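You operate a simulated robot arm through the tools that you are given. There is no shell and no other tool. Be economical: measure what you need, move in short steps, check, and stop when the job is done.

Carry out the task below with a simulated two-armed robot. There is one attempt and no reset: what you move stays moved.

JOB
Hold the orange panel and peel its blistered patch off, then coat the marked spot from the yellow tin.
Fine: patch on the grey mat; clamp the panel before you coat; use the red brush, put it back and close the tin. Set down upright: red brush. A coat counts when it lies all over at full strength: go over it till it gets no stronger.

Only the result counts: the job must be done as asked and must still hold three seconds after the hand-in. Knocking over, shifting, dropping, spilling or breaking anything else fails it.

ROBOT AND FRAMES
Two 6-joint arms with two-finger parallel grippers on one trunk, on a base that drives. Base frame: it is fixed to the floor where the robot stands at the start and does not move with it; the origin is under the middle of the robot, x ahead of it, y to its left, z up; the surface under the hand at the start is at about z = 820. Lengths are in mm, angles in degrees, forces in N, time in s.
The left shoulder is at the start at [70, 166, 1419], the right one opposite. With the tool pointing down near the work surface each hand reaches from about 380 to 800 mm from the robot's upright axis, wherever it stands, measured 20 degrees to its own side. Places, roughly: black clamp [1600, -100, 900]; black patch (8x8x3 cm) [500, -900, 800]; blower dial [600, -900, 900]; blower switch [600, -800, 900]; blue patch (8x8x3 cm) [400, -900, 800]; cream panel [1250, 0, 750]; damper lever [800, -400, 1100]; extractor switch [800, -200, 1000]; green patch (9x7x3 cm) [600, -800, 500]; grey mat [500, 400, 800]; grey patch (8x8x3 cm) [500, -700, 800]; red clamp [700, 100, 900]; red patch (8x8x3 cm) [400, -700, 800]; yellow mini board [1500, 250, 750]. Payload 3.91 kg a hand.
The tool frame of a hand sits at the grasp point between the pads (the TCP): z along the fingers, y along the line on which they close. The tips reach 30 mm beyond it. Largest opening 110 mm; finger width 20, thickness 10; the body of the gripper, 48 by 112 mm, starts 55 mm behind the TCP.
Orientation is that of the tool frame in the base frame, as a unit quaternion [x, y, z, w]. With the fingers straight down and closing along the base's y, the tool's x points along the base's -x, its y along +y and its z along -z.

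CONTROLS
- The arms move only by the tool jog_arm. It takes "left_plan", "right_plan" or both (then of equal length, played together; a hand with none holds still); each is one flat list of numbers, 7 for each row, row after row: the shift along the base's x, y, z in mm, then the turn, a rotation vector about the base's x, y, z in degrees, then the finger opening in mm, from 0 to 110. In form: [dx, dy, dz, ax, ay, az, fingers, dx, dy, dz, ax, ay, az, fingers, ...]. A call has 1 to 20 rows; each row shifts and turns the commanded pose from where the row before left it. Each row takes 0.2 s and may step no farther than 50 mm and 8.6 degrees from the row before; otherwise, or with a gripper value out of range, the whole call is refused. A pose out of reach is approached as far as the arm can. The call stops where the force on the tool passes 40 N (or 10 N more than at its start, if that is more) or the arm is blocked; 0.2 s more then pass. The fingers move at their own pace (about 108 mm/s each) and stop on an object; they squeeze with about 31 N. The grip force told is the motor's: it shows also when the fingers shut on nothing. Time passes only in rows, and 0.2 s behind the last, so rows that do not move let the fingers close. It gives the time, the measured TCP pose, the force on the tool (base axes), the opening and the grip force at its end, in the units of the frame above (readings bear some noise), with the torque about the TCP (base axes, N m) and any sound that the robot's microphone picked up.
- Cameras (640 x 400 px; columns grow to the right, rows downward): "scene" is now at [115.4, 19.7, 1609.9]; the picture's right is [0.12, -0.99, 0.00], its down [-0.83, -0.10, -0.55] and it looks along [0.54, 0.07, -0.84] (base axes); focal length 249 px, centre (320, 200). "left" rides on the left gripper at [77, -7, -114] in its tool frame; the picture's right is [0.09, 1.00, 0.00], its down [-0.80, 0.07, -0.59] and it looks along [-0.59, 0.05, 0.80] (tool axes); focal length 270 px, centre (320, 200). "right" rides on the right gripper at [77, 7, -114] in its tool frame; the picture's right is [-0.09, 1.00, 0.00], its down [-0.80, -0.07, -0.59] and it looks along [-0.59, -0.05, 0.80] (tool axes); focal length 270 px, centre (320, 200). There is no depth. A picture from a camera that has moved, and an enlarged one, comes with that camera's place and axes in the base frame and with its lens. The place of the scene camera against the robot may be out by one fixed shift of up to 12 mm in any direction.
- get_image(camera): a new picture of that camera. No time passes.
- raise_lower(by): slides the trunk up (or, below 0, down) by that many mm; the arms and the scene camera ride with it, the base frame stays. It gives what a move gives, with no picture.
- steer(legs): drives the robot by 1 to 6 legs, each [ahead, left, turn to the left] in mm, mm and degrees, along the robot's own axes; the way and the turn of a leg run together, so that a leg with both is an arc; at most 1500 mm and 180 degrees a leg. The arms and the cameras ride along, it lands a little off, and it stops where it bumps. It gives what a move gives.
- pan_tilt(pan, tilt): turns the head with the scene camera to pan (to the left, within 86 degrees either way) and tilt (down, from -29 to 69), counted from straight ahead of the robot. It gives what a move gives.
- zoom(camera, box): a new picture of the part [left, top, right, bottom] of that camera's present view, enlarged. No time passes.
- close_job(): hands the job in; it is judged then, once.

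Work in short steps. Places have to be worked out from the pictures, the camera data and where the tool is seen: move nearer, look again, correct. Check each grasp and each placing, and mend what went wrong. You have 120 turns and 108 pictures in all, those below and enlarged ones among them. Open the grippers and draw the arms clear of the work before you hand the job in, unless the task says otherwise; then end with one line.

The tools are called after "Call:" by a JSON object that holds its "method" and its "body". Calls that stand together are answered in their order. jog_arm: Moves the arms, as the interface text tells. Its arguments: {"type":"object","properties":{"left_plan":{"type":"array","items":{"type":"number"}},"right_plan":{"type":"array","items":{"type":"number"}}},"required":[]} The other tools are called the same way: raise_lower (by) slides the trunk up or down; steer (legs) drives the base; pan_tilt (pan, tilt) turns the head that bears the scene camera; get_image (camera) takes a picture; zoom (camera, box) takes an enlarged picture of a part of a camera's view; close_job () hands the job in.

At the start:

```text
time_s: 0.0
left_eef_pos: [674.4, 154.7, 1000.2]
left_tool_rot: [0.001, 1.0, 0.0, 0.0]
left_wrist_force: [-0.7, 0.4, -0.1]
left_moment: [0.0, 0.01, 0.01]
left_opening: 109.9
left_finger_force: 0.1
right_eef_pos: [548.2, -362.4, 1000.6]
right_tool_rot: [0.0, 1.0, 0.001, -0.001]
right_wrist_force: [0.3, 0.1, 0.1]
right_moment: [-0.02, 0.0, -0.03]
right_opening: 110.0
right_finger_force: 0.0
trunk travel left (down, up): [-914.0, 26.0]
robot x, y, heading: [1.9, 1.9, 0.0]
head pan, tilt: [7.0, 56.8]
```

scene: 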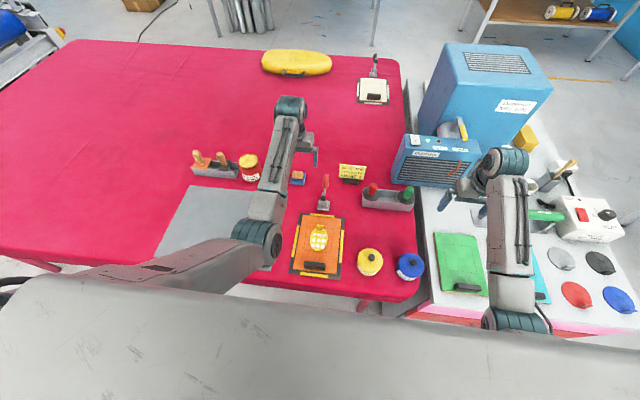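
right: 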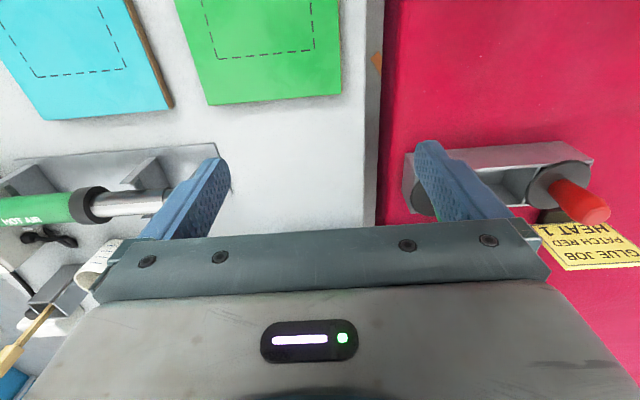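
left: 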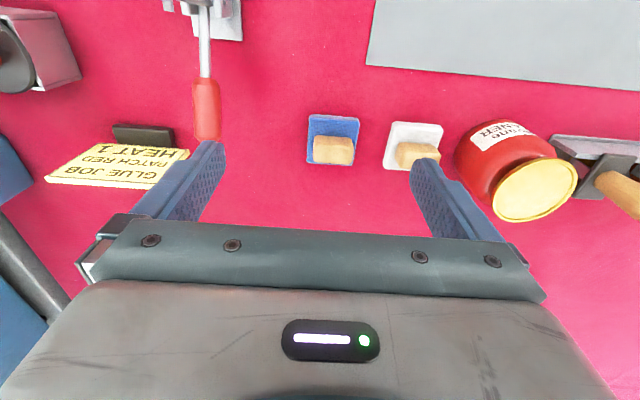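

The orange panel sits in front of the robot with a clamp, and the tins are to its right. I zoom in to read the details.

Call:
{"method": "zoom", "body": {"camera": "scene", "box": [260, 150, 440, 300]}}

Call:
{"method": "zoom", "body": {"camera": "scene", "box": [400, 100, 640, 310]}}

```text
2.67 times, centred on (350, 225) of scene
camera zoom: at [115.4, 19.7, 1609.9], right [0.12, -0.99, 0.0], down [-0.83, -0.1, -0.55], along [0.54, 0.07, -0.84], focal length 664 px, centre (240, 133)
```

zoom: 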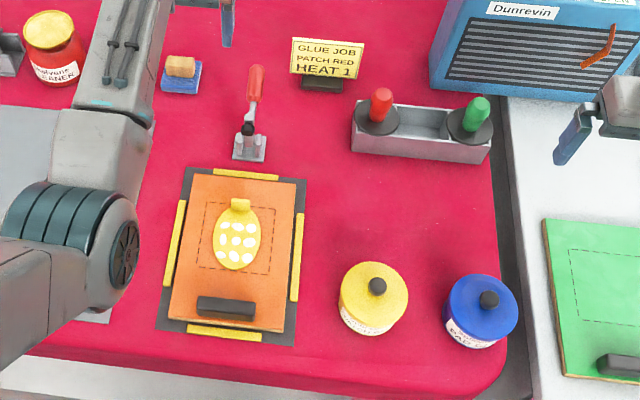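

```text
1.90 times, centred on (520, 205) of scene
camera zoom: at [115.4, 19.7, 1609.9], right [0.12, -0.99, 0.0], down [-0.83, -0.1, -0.55], along [0.54, 0.07, -0.84], focal length 474 px, centre (-61, 190)
```

zoom: 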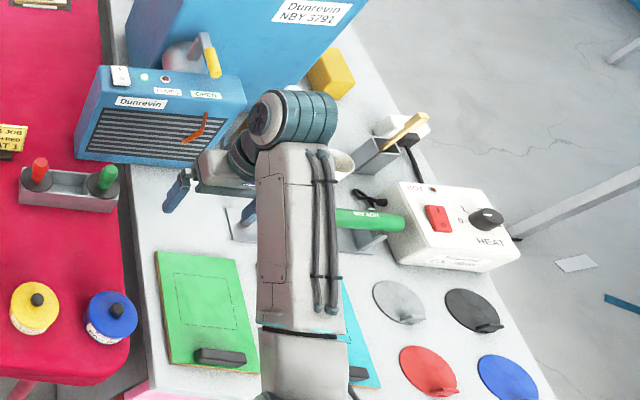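

Panel is near (450, 68), too close to the axis, so I back up 100 mm for comfortable reach. I also lift the left arm out to the left.

Call:
{"method": "steer", "body": {"legs": [[-100, 0, 0]]}}

Call:
{"method": "jog_arm", "body": {"left_plan": [0, 40, 0, 0, 0, 0, 110, 0, 40, 0, 0, 0, 0, 110, 0, 40, 0, 0, 0, 0, 110, 0, 40, 0, 0, 0, 0, 110, 0, 40, 0, 0, 0, 0, 110]}}

Call:
{"method": "get_image", "body": {"camera": "scene"}}

```text
time_s: 1.2
left_eef_pos: [577.5, 154.1, 997.2]
left_tool_rot: [0.0, 1.0, 0.0, -0.001]
left_wrist_force: [0.2, 0.0, -0.9]
left_moment: [0.0, 0.01, 0.0]
left_opening: 110.1
left_finger_force: 0.0
right_eef_pos: [449.7, -362.0, 997.7]
right_tool_rot: [0.001, 1.0, 0.0, -0.002]
right_wrist_force: [0.6, 0.8, -0.5]
right_moment: [-0.01, 0.01, -0.02]
right_opening: 109.9
right_finger_force: 0.1
trunk travel left (down, up): [-914.0, 26.0]
robot x, y, heading: [-99.3, -1.0, 0.0]
head pan, tilt: [7.0, 56.8]
```

```text
time_s: 2.4
left_eef_pos: [574.7, 356.5, 999.8]
left_tool_rot: [0.0, 1.0, -0.001, -0.001]
left_wrist_force: [-0.2, -0.5, -0.2]
left_moment: [-0.01, -0.01, 0.01]
left_opening: 110.0
left_finger_force: 0.0
right_eef_pos: [447.9, -360.2, 1000.0]
right_tool_rot: [0.0, 1.0, -0.001, 0.001]
right_wrist_force: [0.4, -0.2, -0.1]
right_moment: [-0.02, -0.04, -0.01]
right_opening: 110.1
right_finger_force: 0.1
trunk travel left (down, up): [-914.0, 26.0]
robot x, y, heading: [-98.1, -0.4, -0.0]
head pan, tilt: [7.0, 56.8]
```

```text
102 pictures are left
camera scene: at [15.6, 22.4, 1609.8], right [0.12, -0.99, 0.0], down [-0.83, -0.1, -0.55], along [0.54, 0.07, -0.84], focal length 249 px, centre (320, 200)
```

scene: 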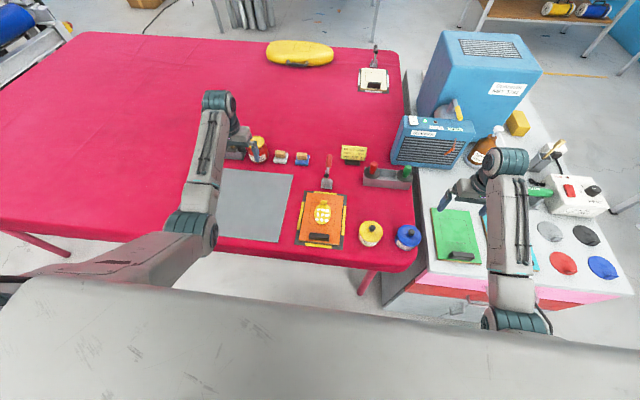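

The panel is now unobstructed; I zoom for accurate positions.

Call:
{"method": "zoom", "body": {"camera": "scene", "box": [280, 180, 360, 260]}}

Call:
{"method": "zoom", "body": {"camera": "scene", "box": [340, 140, 430, 255]}}

```text
5.00 times, centred on (320, 220) of scene
camera zoom: at [15.6, 22.4, 1609.8], right [0.12, -0.99, 0.0], down [-0.83, -0.1, -0.55], along [0.54, 0.07, -0.84], focal length 1244 px, centre (320, 100)
```

zoom: 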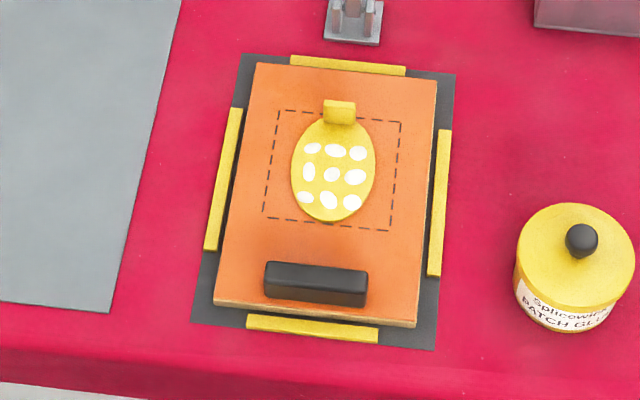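

```text
3.48 times, centred on (385, 198) of scene
camera zoom: at [15.6, 22.4, 1609.8], right [0.12, -0.99, 0.0], down [-0.83, -0.1, -0.55], along [0.54, 0.07, -0.84], focal length 865 px, centre (94, 209)
```

zoom: 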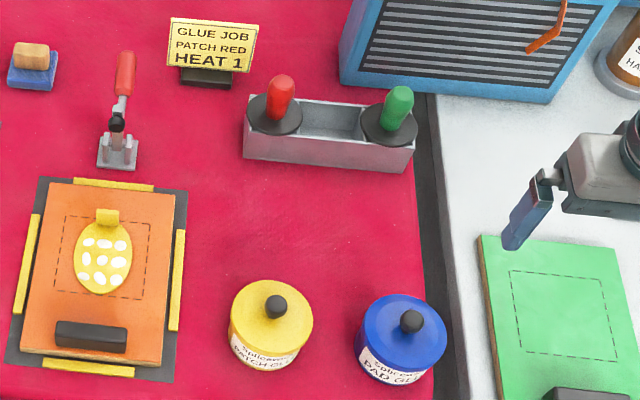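

The tab looks to be at about (502, 71) and the panel bar at about (362, 72). I bring the left hand above the tab and the right hand near the bar for a closer look.

Call:
{"method": "jog_arm", "body": {"left_plan": [-10, -41, -8, 0, 0, 0, 110, -10, -41, -8, 0, 0, 0, 110, -10, -41, -8, 0, 0, 0, 110, -10, -41, -8, 0, 0, 0, 110, -10, -41, -8, 0, 0, 0, 110, -10, -41, -8, 0, 0, 0, 110, -12, -39, -8, 0, 0, 0, 80]}}

Call:
{"method": "get_image", "body": {"camera": "left"}}

```text
time_s: 4.2
left_eef_pos: [519.4, 124.6, 947.9]
left_tool_rot: [-0.018, 0.999, 0.038, 0.015]
left_wrist_force: [0.1, -1.0, 0.6]
left_moment: [-0.01, 0.0, -0.01]
left_opening: 80.0
left_finger_force: 0.0
right_eef_pos: [447.9, -359.9, 1000.2]
right_tool_rot: [0.0, 1.0, -0.001, 0.0]
right_wrist_force: [-0.5, -0.6, -0.3]
right_moment: [0.01, 0.01, 0.01]
right_opening: 109.9
right_finger_force: 0.0
trunk travel left (down, up): [-914.0, 26.0]
robot x, y, heading: [-96.7, 0.8, -0.0]
head pan, tilt: [7.0, 56.8]
stopped in row 7 (left hand): the arm was blocked; the commanded pose is now the measured one
```

```text
99 pictures are left
camera left: at [439.3, 105.8, 1059.6], right [-0.12, 0.99, 0.07], down [0.78, 0.05, 0.62], along [0.61, 0.13, -0.78], focal length 270 px, centre (320, 200)
```

left: 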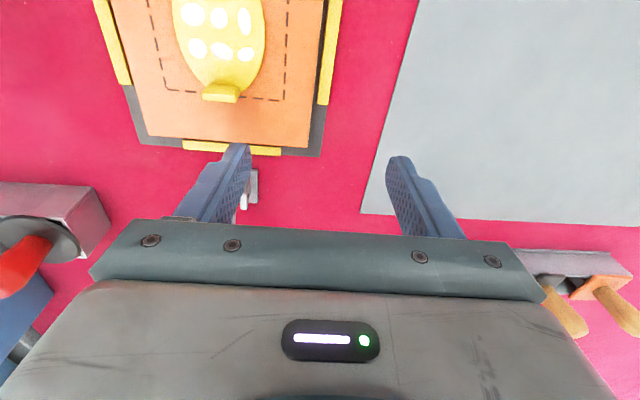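

The left hand stopped short at y=125 with little force and a slight twist. I try restoring the orientation and continuing in slower steps.

Call:
{"method": "jog_arm", "body": {"left_plan": [-2, -10, 0, 0, 0, 0, 80, -2, -10, 0, 0, 0, 0, 80, -2, -10, 0, 0, 0, 0, 80]}}

Call:
{"method": "get_image", "body": {"camera": "scene"}}

```text
time_s: 5.2
left_eef_pos: [522.2, 133.6, 947.7]
left_tool_rot: [-0.031, 0.997, 0.065, 0.02]
left_wrist_force: [0.6, 0.6, -0.2]
left_moment: [0.01, 0.05, 0.0]
left_opening: 80.1
left_finger_force: 0.0
right_eef_pos: [447.0, -361.5, 1001.1]
right_tool_rot: [0.0, 1.0, 0.0, 0.001]
right_wrist_force: [1.0, -0.8, 0.2]
right_moment: [-0.04, -0.01, -0.02]
right_opening: 110.1
right_finger_force: 0.1
trunk travel left (down, up): [-914.0, 26.0]
robot x, y, heading: [-101.0, 0.6, 0.2]
head pan, tilt: [7.0, 56.8]
stopped in row 3 (left hand): the arm was blocked; the commanded pose is now the measured one
```

```text
98 pictures are left
camera scene: at [14.7, 19.9, 1609.9], right [0.12, -0.99, 0.0], down [-0.83, -0.1, -0.55], along [0.54, 0.07, -0.84], focal length 249 px, centre (320, 200)
```

scene: 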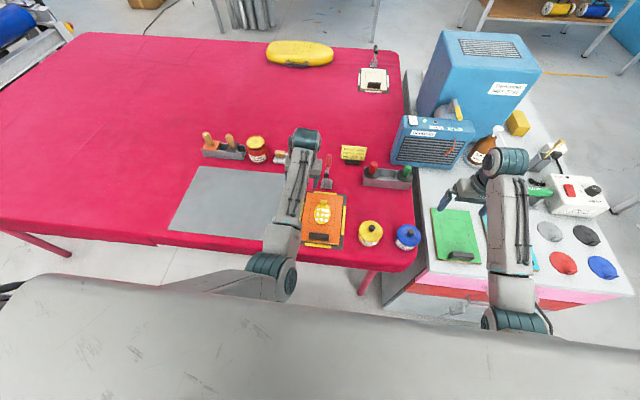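

Still blocked (elbow against the body, apparently), so more stretch is needed. I drive back another 120 mm and retry with a more extended arm.

Call:
{"method": "jog_arm", "body": {"left_plan": [5, 20, 10, 0, 0, 0, 80, 10, 30, 20, 0, 0, 0, 80]}}

Call:
{"method": "steer", "body": {"legs": [[-120, 0, 0]]}}

```text
time_s: 5.8
left_eef_pos: [536.3, 182.8, 976.8]
left_tool_rot: [-0.03, 0.997, 0.063, 0.018]
left_wrist_force: [0.0, -0.3, 0.2]
left_moment: [-0.04, 0.0, 0.02]
left_opening: 80.1
left_finger_force: 0.1
right_eef_pos: [448.2, -358.6, 999.2]
right_tool_rot: [0.0, 1.0, -0.001, 0.0]
right_wrist_force: [1.1, 0.5, 0.2]
right_moment: [0.01, 0.03, -0.01]
right_opening: 110.0
right_finger_force: 0.1
trunk travel left (down, up): [-914.0, 26.0]
robot x, y, heading: [-103.1, 1.4, 0.5]
head pan, tilt: [7.0, 56.8]
```

```text
time_s: 7.0
left_eef_pos: [420.1, 181.9, 975.0]
left_tool_rot: [-0.03, 0.997, 0.063, 0.019]
left_wrist_force: [-0.7, -1.0, -0.3]
left_moment: [0.02, 0.0, -0.01]
left_opening: 80.0
left_finger_force: 0.1
right_eef_pos: [331.6, -360.8, 999.2]
right_tool_rot: [0.0, 1.0, 0.0, -0.001]
right_wrist_force: [-0.4, 0.2, 0.2]
right_moment: [0.0, 0.02, 0.02]
right_opening: 109.9
right_finger_force: 0.1
trunk travel left (down, up): [-914.0, 26.0]
robot x, y, heading: [-218.4, -1.2, -0.3]
head pan, tilt: [7.0, 56.8]
```

I restore the upright orientation while extending forward, then inch inward.

Call:
{"method": "jog_arm", "body": {"left_plan": [28, 0, -5, -2.4, 0.7, -1.1, 80, 28, 0, -5, -2.4, 0.7, -1.1, 80, 26, 0, -5, -2.4, 0.8, -1.2, 80, 0, -30, 0, 0, 0, 0, 80, 0, -30, 0, 0, 0, 0, 80, 0, -30, 0, 0, 0, 0, 80, 0, -30, 0, 0, 0, 0, 80]}}

Call:
{"method": "get_image", "body": {"camera": "left"}}

```text
time_s: 8.6
left_eef_pos: [500.1, 59.1, 961.1]
left_tool_rot: [-0.001, 1.0, 0.002, 0.001]
left_wrist_force: [0.9, 0.5, 0.1]
left_moment: [0.0, 0.03, 0.0]
left_opening: 79.9
left_finger_force: 0.0
right_eef_pos: [329.5, -362.3, 999.1]
right_tool_rot: [0.0, 1.0, 0.002, 0.0]
right_wrist_force: [0.2, -0.4, 0.0]
right_moment: [-0.01, 0.01, 0.01]
right_opening: 110.1
right_finger_force: 0.0
trunk travel left (down, up): [-914.0, 26.0]
robot x, y, heading: [-221.1, -2.8, -0.1]
head pan, tilt: [7.0, 56.8]
```

```text
97 pictures are left
camera left: at [421.9, 52.3, 1076.2], right [-0.09, 1.0, 0.0], down [0.8, 0.07, 0.6], along [0.59, 0.06, -0.8], focal length 270 px, centre (320, 200)
```

left: 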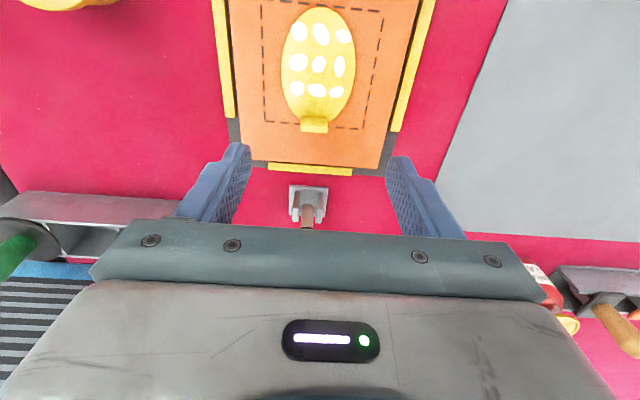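

That works. I zoom in on the tab and clamp.

Call:
{"method": "zoom", "body": {"camera": "left", "box": [240, 60, 400, 220]}}

```text
2.50 times, centred on (320, 140) of left
camera zoom: at [421.9, 52.3, 1076.2], right [-0.09, 1.0, 0.0], down [0.8, 0.07, 0.6], along [0.59, 0.06, -0.8], focal length 676 px, centre (320, 350)
```

zoom: 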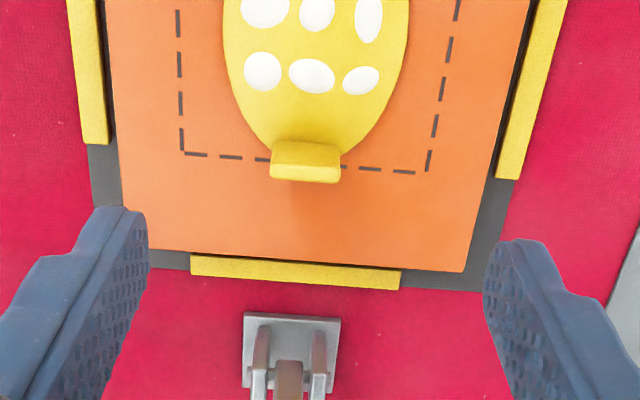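

Both arms working over the panel in line would foul each other. I'll stand at the panel's lower-left, facing −45°, so the right hand can hold the bar and the left the tab. First I raise and retract the hands, then drive.

Call:
{"method": "jog_arm", "body": {"left_plan": [-28, 32, 23, 0, 0, 0, 80, -28, 32, 23, 0, 0, 0, 80, -28, 32, 23, 0, 0, 0, 80, -28, 32, 23, 0, 0, 0, 80, -28, 32, 23, 0, 0, 0, 80, -28, 32, 23, 0, 0, 0, 80], "right_plan": [0, 0, 17, 0, 0, 0, 110, 0, 0, 17, 0, 0, 0, 110, 0, 0, 17, 0, 0, 0, 110, 0, 0, 17, 0, 0, 0, 110, 0, 0, 17, 0, 0, 0, 110, 0, 0, 17, 0, 0, 0, 110]}}

Call:
{"method": "steer", "body": {"legs": [[0, 555, 0], [0, 0, -45]]}}

Call:
{"method": "pan_tilt", "body": {"pan": 0, "tilt": 57}}

Call:
{"method": "get_image", "body": {"camera": "scene"}}

```text
time_s: 10.0
left_eef_pos: [385.6, 248.7, 1005.7]
left_tool_rot: [0.0, 1.0, 0.0, 0.001]
left_wrist_force: [0.3, 0.8, -0.1]
left_moment: [0.04, -0.01, 0.01]
left_opening: 79.9
left_finger_force: 0.1
left hand out of reach, approached as far as the arm can: row 4, 5, 6
right_eef_pos: [347.0, -393.6, 1026.0]
right_tool_rot: [0.0, 1.0, 0.0, 0.004]
right_wrist_force: [0.0, 0.6, 0.0]
right_moment: [-0.01, 0.02, 0.02]
right_opening: 110.0
right_finger_force: 0.1
right hand out of reach, approached as far as the arm can: row 1, 2, 3, 4, 5, 6
trunk travel left (down, up): [-914.0, 26.0]
robot x, y, heading: [-221.1, 1.3, 0.0]
head pan, tilt: [7.0, 56.8]
```

```text
time_s: 15.2
left_eef_pos: [384.1, 295.3, 1006.5]
left_tool_rot: [0.381, 0.925, 0.0, 0.001]
left_wrist_force: [0.5, -0.2, 0.1]
left_moment: [0.01, 0.02, -0.02]
left_opening: 79.8
left_finger_force: 0.1
right_eef_pos: [-93.4, -136.0, 1024.7]
right_tool_rot: [0.382, 0.924, 0.0, 0.003]
right_wrist_force: [-0.4, 0.1, -0.3]
right_moment: [0.0, -0.03, 0.0]
right_opening: 109.8
right_finger_force: 0.1
trunk travel left (down, up): [-914.0, 26.0]
robot x, y, heading: [-220.4, 542.2, -44.8]
head pan, tilt: [7.0, 56.8]
```

```text
time_s: 15.9
left_eef_pos: [383.0, 294.5, 1006.0]
left_tool_rot: [0.381, 0.924, 0.0, 0.001]
left_wrist_force: [1.0, -0.2, 0.5]
left_moment: [0.02, 0.01, 0.01]
left_opening: 80.2
left_finger_force: 0.2
right_eef_pos: [-94.4, -135.3, 1024.0]
right_tool_rot: [0.381, 0.925, 0.0, 0.002]
right_wrist_force: [-0.9, -0.4, 0.0]
right_moment: [0.0, -0.03, 0.0]
right_opening: 110.0
right_finger_force: 0.1
trunk travel left (down, up): [-914.0, 26.0]
robot x, y, heading: [-216.1, 544.8, -44.8]
head pan, tilt: [0.0, 57.0]
```

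```text
95 pictures are left
camera scene: at [-138.2, 471.3, 1609.6], right [-0.7, -0.71, 0.0], down [-0.6, 0.59, -0.54], along [0.39, -0.38, -0.84], focal length 249 px, centre (320, 200)
```

scene: 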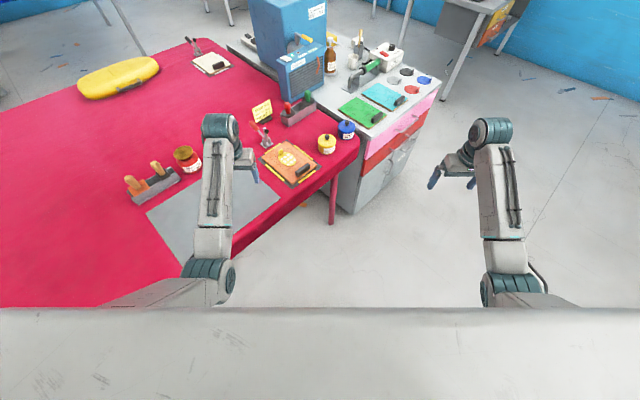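

Right arm hangs clear off the table's edge side; elbows are well above table height. I move diagonally to the planned stance.

Call:
{"method": "steer", "body": {"legs": [[109, 123, 0]]}}

Call:
{"method": "get_image", "body": {"camera": "scene"}}

```text
time_s: 17.3
left_eef_pos: [544.7, 303.0, 1008.6]
left_tool_rot: [0.382, 0.924, 0.001, 0.002]
left_wrist_force: [-0.8, 0.3, 0.0]
left_moment: [0.02, -0.01, 0.03]
left_opening: 79.9
left_finger_force: 0.0
right_eef_pos: [66.2, -126.7, 1024.7]
right_tool_rot: [0.382, 0.924, 0.0, 0.003]
right_wrist_force: [-0.9, -0.1, -0.6]
right_moment: [-0.03, -0.03, -0.03]
right_opening: 109.8
right_finger_force: 0.1
trunk travel left (down, up): [-914.0, 26.0]
robot x, y, heading: [-56.6, 557.0, -44.9]
head pan, tilt: [0.0, 57.0]
```

```text
94 pictures are left
camera scene: at [20.6, 481.4, 1609.9], right [-0.7, -0.71, 0.0], down [-0.59, 0.59, -0.55], along [0.39, -0.38, -0.84], focal length 249 px, centre (320, 200)
```

scene: 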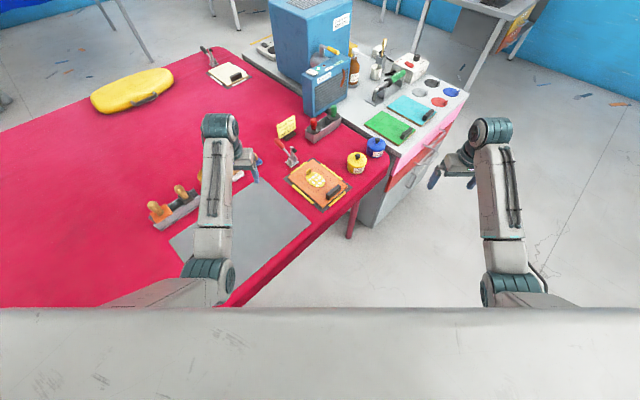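

Good stance. I bring the right hand over the bar (turned so it closes along base y) and the left beside the tab (turned to close along base x), both still high.

Call:
{"method": "jog_arm", "body": {"left_plan": [-5, -17, -4, 0, 0, -5, 80, -5, -17, -4, 0, 0, -5, 80, -5, -17, -4, 0, 0, -5, 80, -5, -17, -4, 0, 0, -5, 80, -5, -17, -4, 0, 0, -5, 80, -5, -17, -4, 0, 0, -5, 80, -5, -17, -4, 0, 0, -5, 80, -5, -17, -4, 0, 0, -5, 80, -5, -17, -4, 0, 0, -5, 80], "right_plan": [33, 20, -7, 0, 0, 5, 110, 33, 20, -7, 0, 0, 5, 110, 33, 20, -7, 0, 0, 5, 110, 33, 20, -7, 0, 0, 5, 110, 33, 20, -7, 0, 0, 5, 110, 33, 20, -7, 0, 0, 5, 110, 33, 20, -7, 0, 0, 5, 110, 33, 20, -7, 0, 0, 5, 110, 33, 20, -7, 0, 0, 5, 110]}}

Call:
{"method": "get_image", "body": {"camera": "right"}}

Call:
{"method": "get_image", "body": {"camera": "left"}}

Call:
{"method": "get_image", "body": {"camera": "scene"}}

```text
time_s: 19.3
left_eef_pos: [502.0, 150.7, 970.1]
left_tool_rot: [0.707, 0.707, 0.0, 0.001]
left_wrist_force: [-0.4, 0.3, -0.2]
left_moment: [-0.01, 0.01, 0.03]
left_opening: 80.1
left_finger_force: 0.0
right_eef_pos: [362.3, 48.2, 960.0]
right_tool_rot: [0.0, 1.0, -0.003, 0.0]
right_wrist_force: [-0.4, 0.3, -0.4]
right_moment: [0.01, -0.01, -0.03]
right_opening: 110.0
right_finger_force: 0.1
trunk travel left (down, up): [-914.0, 26.0]
robot x, y, heading: [-56.8, 553.6, -45.0]
head pan, tilt: [0.0, 57.0]
```

```text
93 pictures are left
camera right: at [284.6, 55.7, 1073.9], right [0.09, 1.0, 0.0], down [0.8, -0.07, 0.59], along [0.59, -0.06, -0.8], focal length 270 px, centre (320, 200)
```

right: 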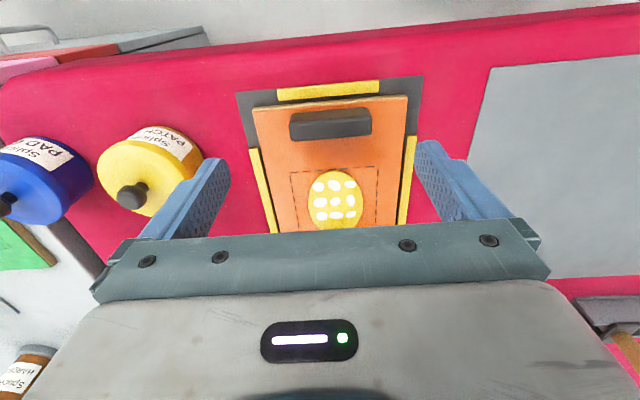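

```text
92 pictures are left
camera left: at [494.5, 227.7, 1084.1], right [1.0, 0.09, 0.0], down [0.07, -0.8, 0.6], along [0.05, -0.59, -0.8], focal length 270 px, centre (320, 200)
```

left: 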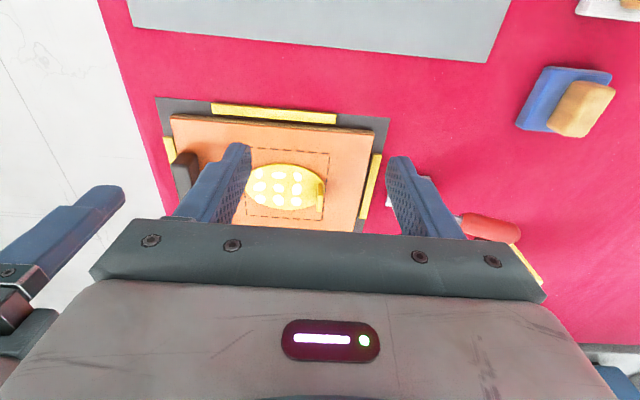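

```text
91 pictures are left
camera scene: at [26.2, 481.3, 1609.5], right [-0.7, -0.71, 0.0], down [-0.6, 0.59, -0.54], along [0.39, -0.38, -0.84], focal length 249 px, centre (320, 200)
```

scene: 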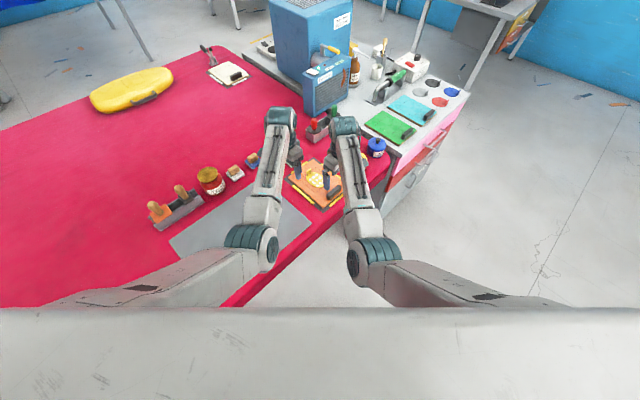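

Bar centre measures about (370, 55), ends y 20–90; tab about (509, 57). I lower the right hand around the bar and place the left above the tab.

Call:
{"method": "jog_arm", "body": {"left_plan": [2, -23, -7, 0, 0, 0, 50, 2, -23, -7, 0, 0, 0, 50, 2, -23, -7, 0, 0, 0, 50, 2, -24, -7, 0, 0, 0, 50], "right_plan": [8, 7, -22, 0, 0, 0, 110, 0, 0, -22, 0, 0, 0, 110, 0, 0, -22, 0, 0, 0, 110, 0, 0, -20, 0, 0, 0, 110]}}

Call:
{"method": "get_image", "body": {"camera": "right"}}

Call:
{"method": "get_image", "body": {"camera": "left"}}

```text
time_s: 20.3
left_eef_pos: [510.6, 57.3, 941.0]
left_tool_rot: [0.706, 0.708, -0.001, 0.001]
left_wrist_force: [0.1, -0.7, -0.5]
left_moment: [0.02, 0.04, -0.02]
left_opening: 50.2
left_finger_force: 0.0
right_eef_pos: [373.8, 62.4, 873.7]
right_tool_rot: [-0.003, 1.0, 0.003, 0.002]
right_wrist_force: [0.4, -0.8, 0.2]
right_moment: [0.02, 0.04, 0.01]
right_opening: 109.9
right_finger_force: 0.0
trunk travel left (down, up): [-914.0, 26.0]
robot x, y, heading: [-58.9, 556.5, -44.9]
head pan, tilt: [0.0, 57.0]
```

```text
90 pictures are left
camera right: at [295.5, 68.2, 987.6], right [0.08, 1.0, 0.01], down [0.8, -0.07, 0.6], along [0.6, -0.04, -0.8], focal length 270 px, centre (320, 200)
```

right: 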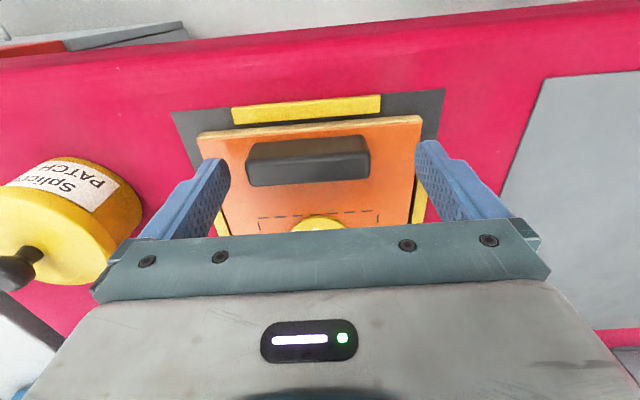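

```text
89 pictures are left
camera left: at [502.6, 133.4, 1055.5], right [1.0, 0.09, 0.0], down [0.07, -0.8, 0.6], along [0.05, -0.59, -0.8], focal length 270 px, centre (320, 200)
```

left: 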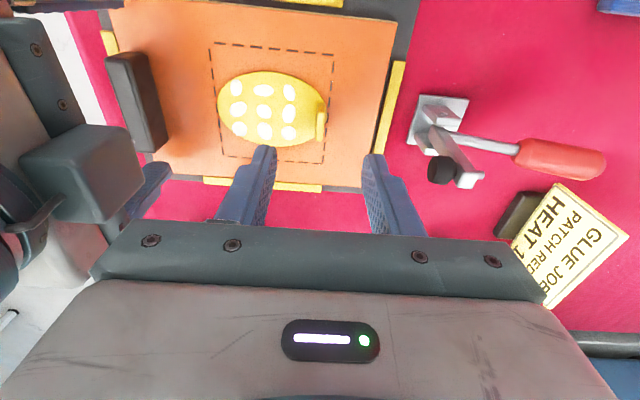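

The right fingers straddle the bar but sit ~6 mm too far left. I shift, lower a little, and close to grip.

Call:
{"method": "jog_arm", "body": {"right_plan": [-2, -6, 0, 0, 0, 0, 110, 0, 0, -5, 0, 0, 0, 110, 0, 0, -3, 0, 0, 0, 110, 0, 0, 0, 0, 0, 0, 60, 0, 0, 0, 0, 0, 0, 60, 0, 0, 0, 0, 0, 0, 60]}}

Call:
{"method": "get_image", "body": {"camera": "right"}}

Call:
{"method": "zoom", "body": {"camera": "left", "box": [200, 40, 420, 220]}}

```text
time_s: 21.7
left_eef_pos: [510.2, 58.4, 941.6]
left_tool_rot: [0.706, 0.708, 0.0, 0.001]
left_wrist_force: [1.0, 0.2, 0.2]
left_moment: [-0.01, -0.01, 0.0]
left_opening: 50.0
left_finger_force: 0.0
right_eef_pos: [371.1, 55.1, 867.4]
right_tool_rot: [-0.001, 1.0, 0.001, 0.002]
right_wrist_force: [-0.6, 0.9, 0.0]
right_moment: [0.18, -0.12, 0.14]
right_opening: 69.3
right_finger_force: 31.2
trunk travel left (down, up): [-914.0, 26.0]
robot x, y, heading: [-56.2, 556.5, -44.5]
head pan, tilt: [0.0, 57.0]
```

```text
88 pictures are left
camera right: at [293.0, 61.4, 981.3], right [0.08, 1.0, 0.0], down [0.8, -0.07, 0.6], along [0.6, -0.05, -0.8], focal length 270 px, centre (320, 200)
```

right: 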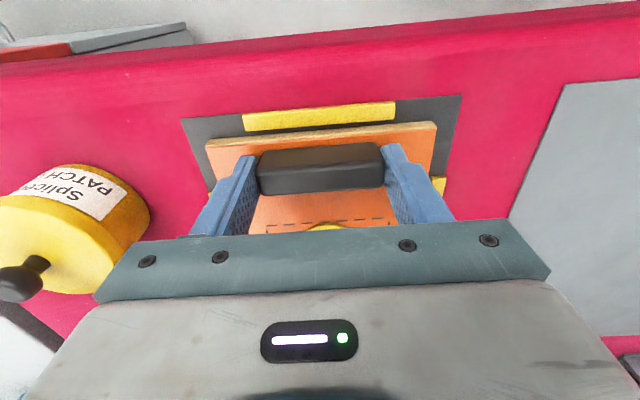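

```text
2.22 times, centred on (310, 130) of left
camera zoom: at [502.6, 134.9, 1056.3], right [1.0, 0.09, 0.0], down [0.07, -0.8, 0.6], along [0.06, -0.59, -0.8], focal length 601 px, centre (342, 356)
```

zoom: 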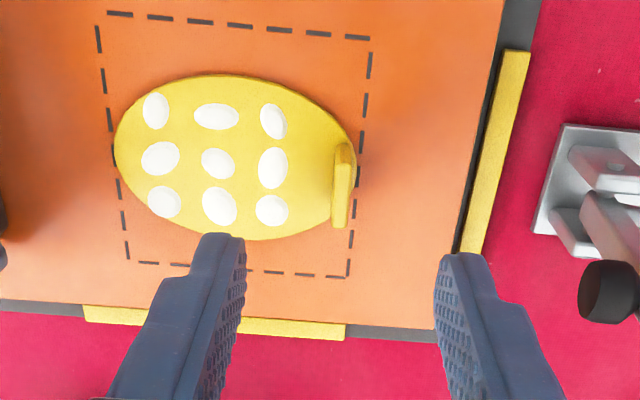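

Bar held (69 mm, 31 N). The tab is a thin upright fin at x≈511; I lower the left hand with fingers 30 mm apart around it.

Call:
{"method": "jog_arm", "body": {"left_plan": [1, 0, -25, 0, 0, 0, 32, 0, 0, -25, 0, 0, 0, 32, 0, 0, -12, 0, 0, 0, 32, 0, 0, -6, 0, 0, 0, 32]}}

Call:
{"method": "get_image", "body": {"camera": "left"}}

```text
time_s: 22.7
left_eef_pos: [506.6, 73.7, 892.3]
left_tool_rot: [0.706, 0.708, 0.0, 0.001]
left_wrist_force: [-0.5, -1.2, -0.1]
left_moment: [0.0, 0.02, 0.03]
left_opening: 32.1
left_finger_force: 0.0
left hand out of reach, approached as far as the arm can: row 1, 2, 3
right_eef_pos: [371.5, 55.4, 868.7]
right_tool_rot: [-0.002, 1.0, 0.001, 0.003]
right_wrist_force: [-0.6, -0.5, -0.5]
right_moment: [0.1, -0.05, -0.03]
right_opening: 69.3
right_finger_force: 30.7
trunk travel left (down, up): [-914.0, 26.0]
robot x, y, heading: [-57.7, 559.0, -44.7]
head pan, tilt: [0.0, 57.0]
```

```text
86 pictures are left
camera left: at [498.3, 149.6, 1006.6], right [1.0, 0.09, 0.0], down [0.07, -0.8, 0.6], along [0.06, -0.59, -0.8], focal length 270 px, centre (320, 200)
```

left: 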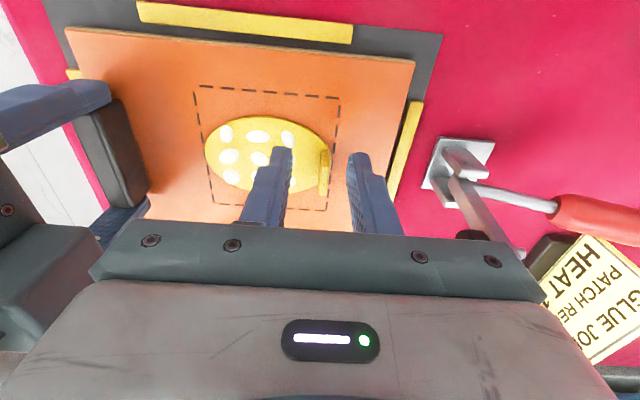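

The left arm is at full stretch; lowering the trunk 80 mm will give it reach. I release the bar, raise both hands by about 90 mm, then lower the trunk.

Call:
{"method": "jog_arm", "body": {"left_plan": [0, 0, 0, 0, 0, 0, 32, 0, 0, 0, 0, 0, 0, 32, 0, 0, 24, 0, 0, 0, 32, 0, 0, 24, 0, 0, 0, 32, 0, 0, 24, 0, 0, 0, 32], "right_plan": [0, 0, 0, 0, 0, 0, 110, 0, 0, 0, 0, 0, 0, 110, 0, 0, 30, 0, 0, 0, 110, 0, 0, 30, 0, 0, 0, 110, 0, 0, 30, 0, 0, 0, 110]}}

Call:
{"method": "raise_lower", "body": {"by": -80}}

Call:
{"method": "get_image", "body": {"camera": "right"}}

```text
time_s: 23.9
left_eef_pos: [506.7, 69.3, 963.9]
left_tool_rot: [0.705, 0.709, -0.001, 0.001]
left_wrist_force: [0.3, 0.1, -0.2]
left_moment: [-0.04, -0.04, 0.01]
left_opening: 31.9
left_finger_force: 0.1
right_eef_pos: [366.9, 50.5, 954.8]
right_tool_rot: [0.001, 1.0, -0.001, 0.0]
right_wrist_force: [0.2, 0.2, 0.7]
right_moment: [0.01, 0.03, 0.01]
right_opening: 110.0
right_finger_force: 0.1
trunk travel left (down, up): [-914.0, 26.0]
robot x, y, heading: [-53.1, 556.0, -45.0]
head pan, tilt: [0.0, 57.0]
```

```text
time_s: 25.1
left_eef_pos: [507.7, 70.4, 883.7]
left_tool_rot: [0.706, 0.708, 0.0, 0.001]
left_wrist_force: [-0.7, 0.6, -0.1]
left_moment: [-0.02, 0.0, 0.07]
left_opening: 32.0
left_finger_force: 0.0
right_eef_pos: [369.1, 51.6, 878.3]
right_tool_rot: [0.0, 1.0, -0.002, 0.001]
right_wrist_force: [0.5, 0.0, 0.7]
right_moment: [-0.01, -0.02, -0.02]
right_opening: 109.9
right_finger_force: 0.0
trunk travel left (down, up): [-834.0, 106.0]
robot x, y, heading: [-58.3, 556.9, -44.5]
head pan, tilt: [0.0, 57.0]
```

```text
85 pictures are left
camera right: at [290.5, 57.7, 991.4], right [0.09, 1.0, 0.0], down [0.8, -0.07, 0.6], along [0.59, -0.06, -0.8], focal length 270 px, centre (320, 200)
```

right: 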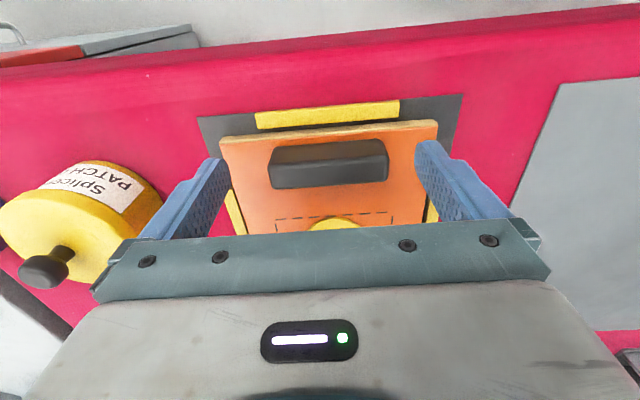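

Both well placed. Right: shift +3 in y, lower 10 mm, and grip the bar; left: move to the fin at y≈57, staying high for a look.

Call:
{"method": "jog_arm", "body": {"left_plan": [2, -6, 0, 0, 0, 0, 32, 2, -6, 0, 0, 0, 0, 32, 0, 0, 0, 0, 0, 0, 32, 0, 0, 0, 0, 0, 0, 32, 0, 0, 0, 0, 0, 0, 32], "right_plan": [2, 3, -5, 0, 0, 0, 110, 0, 0, -5, 0, 0, 0, 110, 0, 0, 0, 0, 0, 0, 60, 0, 0, 0, 0, 0, 0, 60, 0, 0, 0, 0, 0, 0, 60]}}

Call:
{"method": "get_image", "body": {"camera": "left"}}

```text
time_s: 26.3
left_eef_pos: [510.8, 58.2, 884.1]
left_tool_rot: [0.706, 0.708, 0.0, 0.002]
left_wrist_force: [0.9, 0.1, -0.3]
left_moment: [-0.01, 0.02, 0.0]
left_opening: 31.9
left_finger_force: 0.1
right_eef_pos: [370.2, 52.1, 868.6]
right_tool_rot: [0.0, 1.0, -0.003, 0.001]
right_wrist_force: [3.8, -0.2, 4.2]
right_moment: [0.55, -0.27, -0.08]
right_opening: 69.5
right_finger_force: 30.7
trunk travel left (down, up): [-834.0, 106.0]
robot x, y, heading: [-56.2, 552.4, -44.8]
head pan, tilt: [0.0, 57.0]
```

```text
84 pictures are left
camera left: at [503.0, 135.7, 998.3], right [1.0, 0.09, 0.0], down [0.07, -0.8, 0.6], along [0.06, -0.59, -0.8], focal length 270 px, centre (320, 200)
```

left: 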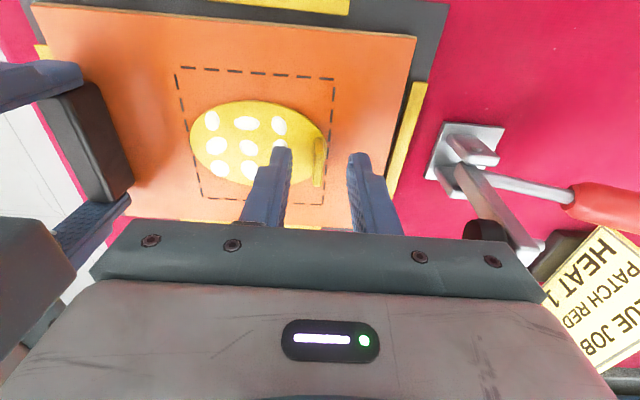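

The fin sits centred between the left fingers. I lower 12 mm and close.

Call:
{"method": "jog_arm", "body": {"left_plan": [0, 0, -6, 0, 0, 0, 32, 0, 0, -6, 0, 0, 0, 32, 0, 0, 0, 0, 0, 0, 0, 0, 0, 0, 0, 0, 0, 0]}}

Call:
{"method": "zoom", "body": {"camera": "left", "box": [180, 60, 420, 240]}}

```text
time_s: 27.3
left_eef_pos: [509.4, 58.4, 873.1]
left_tool_rot: [0.706, 0.708, 0.0, 0.001]
left_wrist_force: [-3.3, -2.0, 0.6]
left_moment: [-0.09, 0.15, 0.07]
left_opening: 4.8
left_finger_force: 31.1
right_eef_pos: [370.2, 53.1, 868.9]
right_tool_rot: [0.002, 1.0, -0.003, 0.002]
right_wrist_force: [7.2, -0.1, 9.9]
right_moment: [0.44, -0.34, 0.05]
right_opening: 69.7
right_finger_force: 31.3
trunk travel left (down, up): [-834.0, 106.0]
robot x, y, heading: [-57.9, 551.9, -44.9]
head pan, tilt: [0.0, 57.0]
```

```text
2.22 times, centred on (300, 150) of left
camera zoom: at [502.1, 135.5, 986.4], right [1.0, 0.09, 0.0], down [0.07, -0.8, 0.6], along [0.05, -0.59, -0.8], focal length 601 px, centre (364, 311)
```

zoom: 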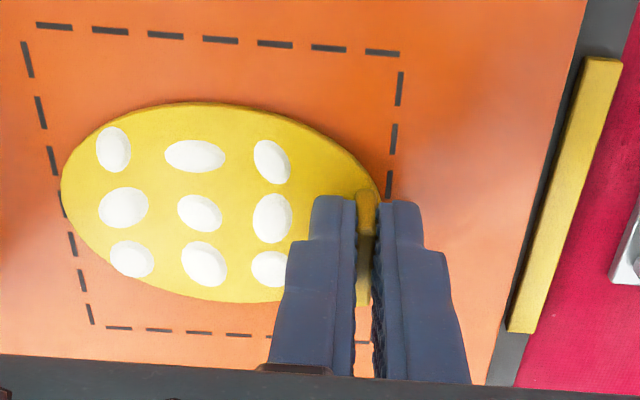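

Fin gripped (4.8 mm). I peel upward slowly with a slight lean back toward the patch.

Call:
{"method": "jog_arm", "body": {"left_plan": [0, 0, 3, 0, 0, 0, 0, 0, 0, 3, 0, 0, 0, 0, -1, 0, 4, 0, 0, 0, 0, -1, 0, 4, 0, 0, 0, 0, -2, 0, 5, 0, 0, 0, 0, -2, 0, 5, 0, 0, 0, 0, -2, 0, 5, 0, 0, 0, 0]}}

Call:
{"method": "get_image", "body": {"camera": "left"}}

```text
time_s: 28.9
left_eef_pos: [503.0, 59.5, 900.8]
left_tool_rot: [0.706, 0.708, -0.001, 0.002]
left_wrist_force: [0.3, -0.3, -0.7]
left_moment: [-0.03, -0.02, 0.03]
left_opening: 4.2
left_finger_force: 31.5
right_eef_pos: [369.9, 52.7, 869.0]
right_tool_rot: [0.0, 1.0, -0.004, 0.002]
right_wrist_force: [2.4, -0.8, 10.0]
right_moment: [0.16, -0.03, 0.09]
right_opening: 69.7
right_finger_force: 31.3
trunk travel left (down, up): [-834.0, 106.0]
robot x, y, heading: [-58.3, 555.0, -44.6]
head pan, tilt: [0.0, 57.0]
```

```text
82 pictures are left
camera left: at [494.6, 135.9, 1015.5], right [1.0, 0.09, 0.0], down [0.07, -0.8, 0.6], along [0.06, -0.59, -0.8], focal length 270 px, centre (320, 200)
```

left: 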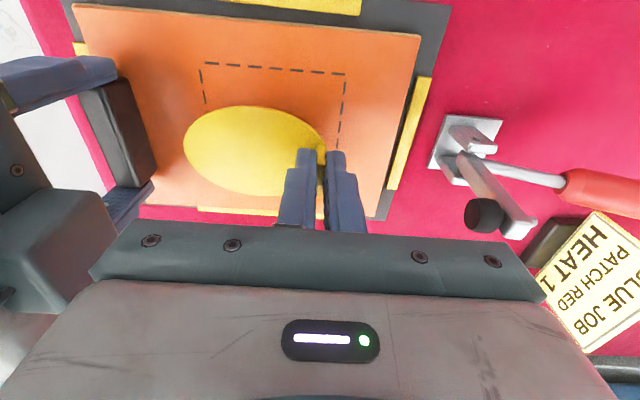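

The patch is off (free of force, spots changed). I lift it and carry it left over the grey mat while releasing the bar with the right hand.

Call:
{"method": "jog_arm", "body": {"left_plan": [0, 0, 25, 0, 0, 0, 0, 0, 0, 25, 0, 0, 0, 0, 0, 37, 0, 0, 0, 0, 0, 0, 37, 0, 0, 0, 0, 0, 0, 37, 0, 0, 0, 0, 0, 0, 37, 0, 0, 0, 0, 0, 0, 37, 0, 0, 0, 0, 0, 0, 37, 0, 0, 0, 0, 0, 0, 37, 0, 0, 0, 0, 0], "right_plan": [0, 0, 0, 0, 0, 0, 70, 0, 0, 0, 0, 0, 0, 110, 0, 0, 0, 0, 0, 0, 110, 0, 0, 0, 0, 0, 0, 110, 0, 0, 30, 0, 0, 0, 110, 0, 0, 30, 0, 0, 0, 110, 0, 0, 10, 0, 0, 0, 110, 0, 0, 0, 0, 0, 0, 110, 0, 0, 0, 0, 0, 0, 110]}}

Call:
{"method": "get_image", "body": {"camera": "left"}}

Call:
{"method": "get_image", "body": {"camera": "scene"}}

```text
time_s: 30.9
left_eef_pos: [513.4, 303.6, 914.6]
left_tool_rot: [0.707, 0.707, -0.001, 0.002]
left_wrist_force: [-0.1, 0.4, -0.4]
left_moment: [-0.02, -0.03, 0.01]
left_opening: 4.3
left_finger_force: 31.1
left hand out of reach, approached as far as the arm can: row 7, 8, 9
right_eef_pos: [365.0, 47.4, 936.7]
right_tool_rot: [0.005, 1.0, -0.006, -0.004]
right_wrist_force: [-0.2, -0.5, -0.5]
right_moment: [-0.01, 0.0, 0.0]
right_opening: 110.0
right_finger_force: 0.0
trunk travel left (down, up): [-834.0, 106.0]
robot x, y, heading: [-57.1, 556.1, -44.7]
head pan, tilt: [0.0, 57.0]
```

```text
81 pictures are left
camera left: at [505.2, 381.3, 1029.5], right [1.0, 0.09, 0.0], down [0.07, -0.8, 0.6], along [0.06, -0.6, -0.8], focal length 270 px, centre (320, 200)
```

left: 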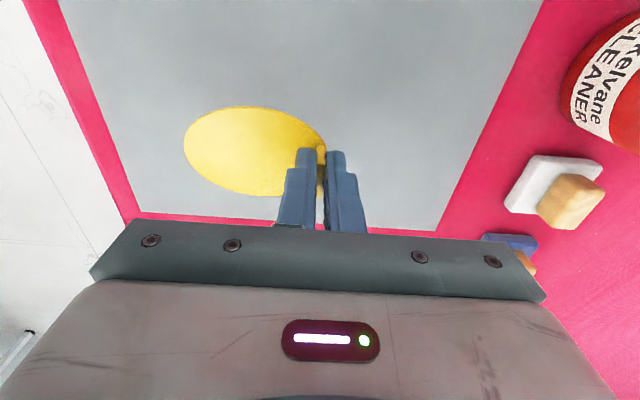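

```text
80 pictures are left
camera scene: at [25.4, 484.0, 1529.8], right [-0.7, -0.71, 0.0], down [-0.6, 0.59, -0.55], along [0.39, -0.39, -0.84], focal length 249 px, centre (320, 200)
```

scene: 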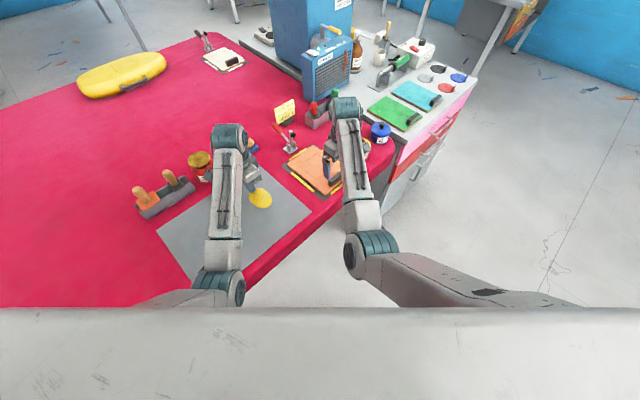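

The patch is over the mat. I lower it about 50 mm.

Call:
{"method": "jog_arm", "body": {"left_plan": [0, 4, -13, 0, 0, 0, 0, 0, 4, -13, 0, 0, 0, 0, 0, 4, -13, 0, 0, 0, 0, 0, 0, -8, 0, 0, 0, 0]}}

Call:
{"method": "get_image", "body": {"camera": "left"}}

```text
time_s: 31.9
left_eef_pos: [512.3, 314.8, 869.5]
left_tool_rot: [0.707, 0.708, -0.001, 0.002]
left_wrist_force: [-0.3, 0.0, -0.4]
left_moment: [0.0, -0.02, 0.01]
left_opening: 4.6
left_finger_force: 30.9
right_eef_pos: [365.9, 45.5, 936.5]
right_tool_rot: [0.005, 1.0, -0.006, -0.002]
right_wrist_force: [-0.1, -0.3, -0.5]
right_moment: [0.02, -0.04, 0.02]
right_opening: 109.7
right_finger_force: 0.0
trunk travel left (down, up): [-834.0, 106.0]
robot x, y, heading: [-57.0, 554.3, -44.7]
head pan, tilt: [0.0, 57.0]
```

```text
79 pictures are left
camera left: at [505.0, 391.2, 982.7], right [1.0, 0.09, 0.0], down [0.07, -0.8, 0.6], along [0.06, -0.59, -0.8], focal length 270 px, centre (320, 200)
```

left: 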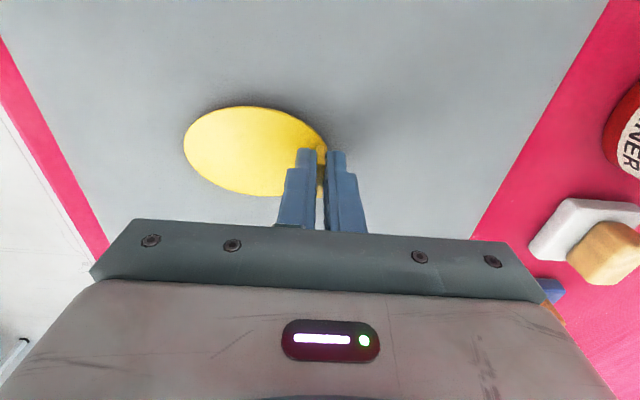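

Still some height under the patch; I lower in small steps watching the force.

Call:
{"method": "jog_arm", "body": {"left_plan": [0, 0, -3, 0, 0, 0, 0, 0, 0, -3, 0, 0, 0, 0, 0, 0, -3, 0, 0, 0, 0]}}

```text
time_s: 32.7
left_eef_pos: [512.4, 313.6, 861.7]
left_tool_rot: [0.706, 0.708, -0.001, 0.003]
left_wrist_force: [1.7, 0.7, 12.5]
left_moment: [0.02, 0.16, 0.01]
left_opening: 4.4
left_finger_force: 31.4
right_eef_pos: [365.6, 45.9, 936.9]
right_tool_rot: [0.004, 1.0, -0.007, -0.001]
right_wrist_force: [0.0, -0.3, -0.2]
right_moment: [-0.03, 0.0, 0.01]
right_opening: 110.1
right_finger_force: 0.2
trunk travel left (down, up): [-834.0, 106.0]
robot x, y, heading: [-54.9, 559.2, -45.1]
head pan, tilt: [0.0, 57.0]
```

Contact (12.5 N). I ease up 1 mm, open and lift away.

Call:
{"method": "jog_arm", "body": {"left_plan": [0, 0, 1, 0, 0, 0, 0, 0, 0, 0, 0, 0, 0, 30, 0, 0, 0, 0, 0, 0, 30, 0, 0, 25, 0, 0, 0, 30, 0, 0, 35, 0, 0, 0, 30, 0, 0, 35, 0, 0, 0, 80]}}

Call:
{"method": "get_image", "body": {"camera": "left"}}

Call:
{"method": "zoom", "body": {"camera": "scene", "box": [220, 80, 420, 220]}}

```text
time_s: 34.1
left_eef_pos: [524.9, 301.1, 918.4]
left_tool_rot: [0.706, 0.708, 0.0, 0.002]
left_wrist_force: [0.6, -1.2, 0.3]
left_moment: [-0.01, 0.02, 0.01]
left_opening: 80.0
left_finger_force: 0.1
left hand out of reach, approached as far as the arm can: row 5, 6
right_eef_pos: [365.8, 45.4, 935.9]
right_tool_rot: [0.005, 1.0, -0.007, -0.002]
right_wrist_force: [0.1, -0.1, -0.6]
right_moment: [-0.01, 0.0, -0.01]
right_opening: 109.9
right_finger_force: 0.0
trunk travel left (down, up): [-834.0, 106.0]
robot x, y, heading: [-57.5, 552.5, -44.8]
head pan, tilt: [0.0, 57.0]
```

```text
78 pictures are left
camera left: at [516.9, 377.4, 1033.6], right [1.0, 0.09, 0.0], down [0.07, -0.8, 0.6], along [0.06, -0.59, -0.8], focal length 270 px, centre (320, 200)
```

left: 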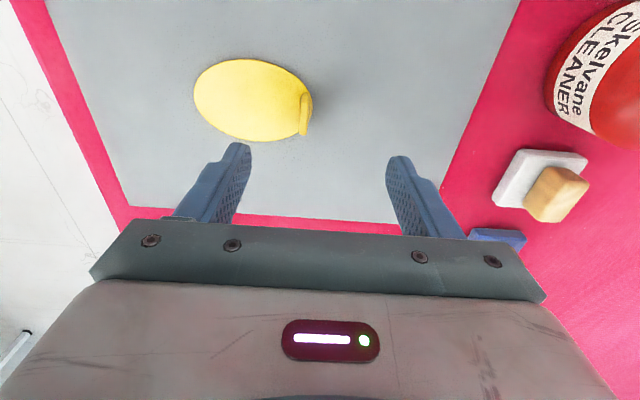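

```text
2.86 times, centred on (320, 150) of scene
camera zoom: at [25.6, 480.9, 1529.5], right [-0.7, -0.71, 0.0], down [-0.6, 0.59, -0.54], along [0.39, -0.38, -0.84], focal length 711 px, centre (320, 343)
```

zoom: 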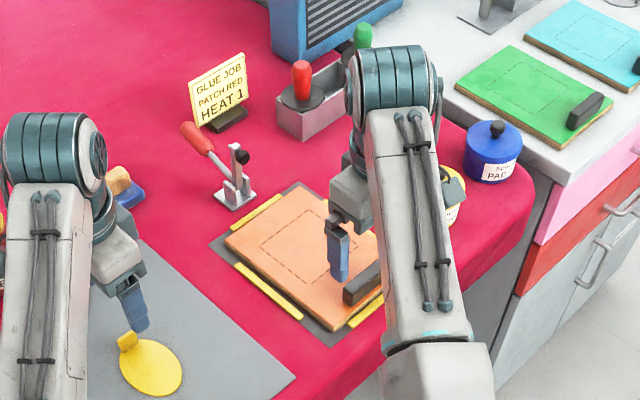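

The patch lies on the mat. Now I raise the trunk to its top and drive around to face the panel straight on (x≈15, y≈150), where the right arm can reach clamp and brush.

Call:
{"method": "raise_lower", "body": {"by": 106}}

Call:
{"method": "steer", "body": {"legs": [[-150, 0, 0], [0, 0, 45], [0, -510, 0]]}}

Call:
{"method": "get_image", "body": {"camera": "scene"}}

```text
time_s: 35.4
left_eef_pos: [526.5, 300.8, 1026.0]
left_tool_rot: [0.706, 0.708, 0.0, 0.003]
left_wrist_force: [0.2, -1.1, -0.2]
left_moment: [0.0, 0.01, -0.02]
left_opening: 80.3
left_finger_force: 0.1
right_eef_pos: [366.4, 45.2, 1042.3]
right_tool_rot: [0.004, 1.0, -0.006, -0.002]
right_wrist_force: [0.1, 0.7, -0.6]
right_moment: [0.01, -0.01, -0.01]
right_opening: 110.2
right_finger_force: 0.1
trunk travel left (down, up): [-940.0, 0.0]
robot x, y, heading: [-49.1, 557.6, -44.7]
head pan, tilt: [0.0, 57.0]
```

```text
time_s: 41.5
left_eef_pos: [430.5, 376.9, 1026.1]
left_tool_rot: [0.382, 0.924, -0.001, 0.003]
left_wrist_force: [0.2, 0.0, 0.0]
left_moment: [-0.03, 0.0, 0.03]
left_opening: 80.0
left_finger_force: 0.1
right_eef_pos: [498.6, 84.0, 1043.6]
right_tool_rot: [-0.377, 0.926, -0.008, 0.002]
right_wrist_force: [1.1, 0.8, 0.2]
right_moment: [0.0, -0.01, -0.04]
right_opening: 110.1
right_finger_force: 0.0
trunk travel left (down, up): [-940.0, 0.0]
robot x, y, heading: [-161.0, 146.2, 0.2]
head pan, tilt: [0.0, 57.0]
```

```text
76 pictures are left
camera scene: at [-44.8, 160.1, 1635.6], right [0.0, -1.0, 0.0], down [-0.84, 0.0, -0.54], along [0.54, 0.0, -0.84], focal length 249 px, centre (320, 200)
```

scene: 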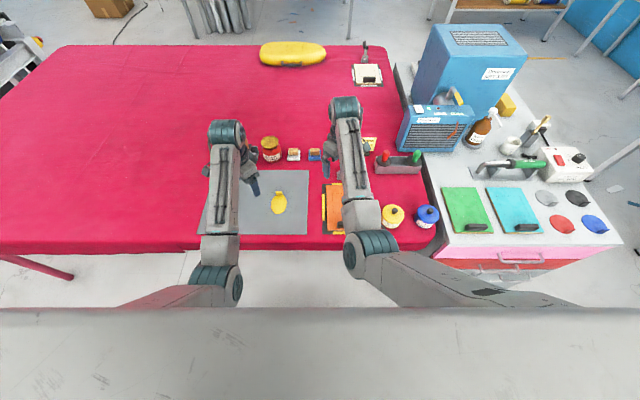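

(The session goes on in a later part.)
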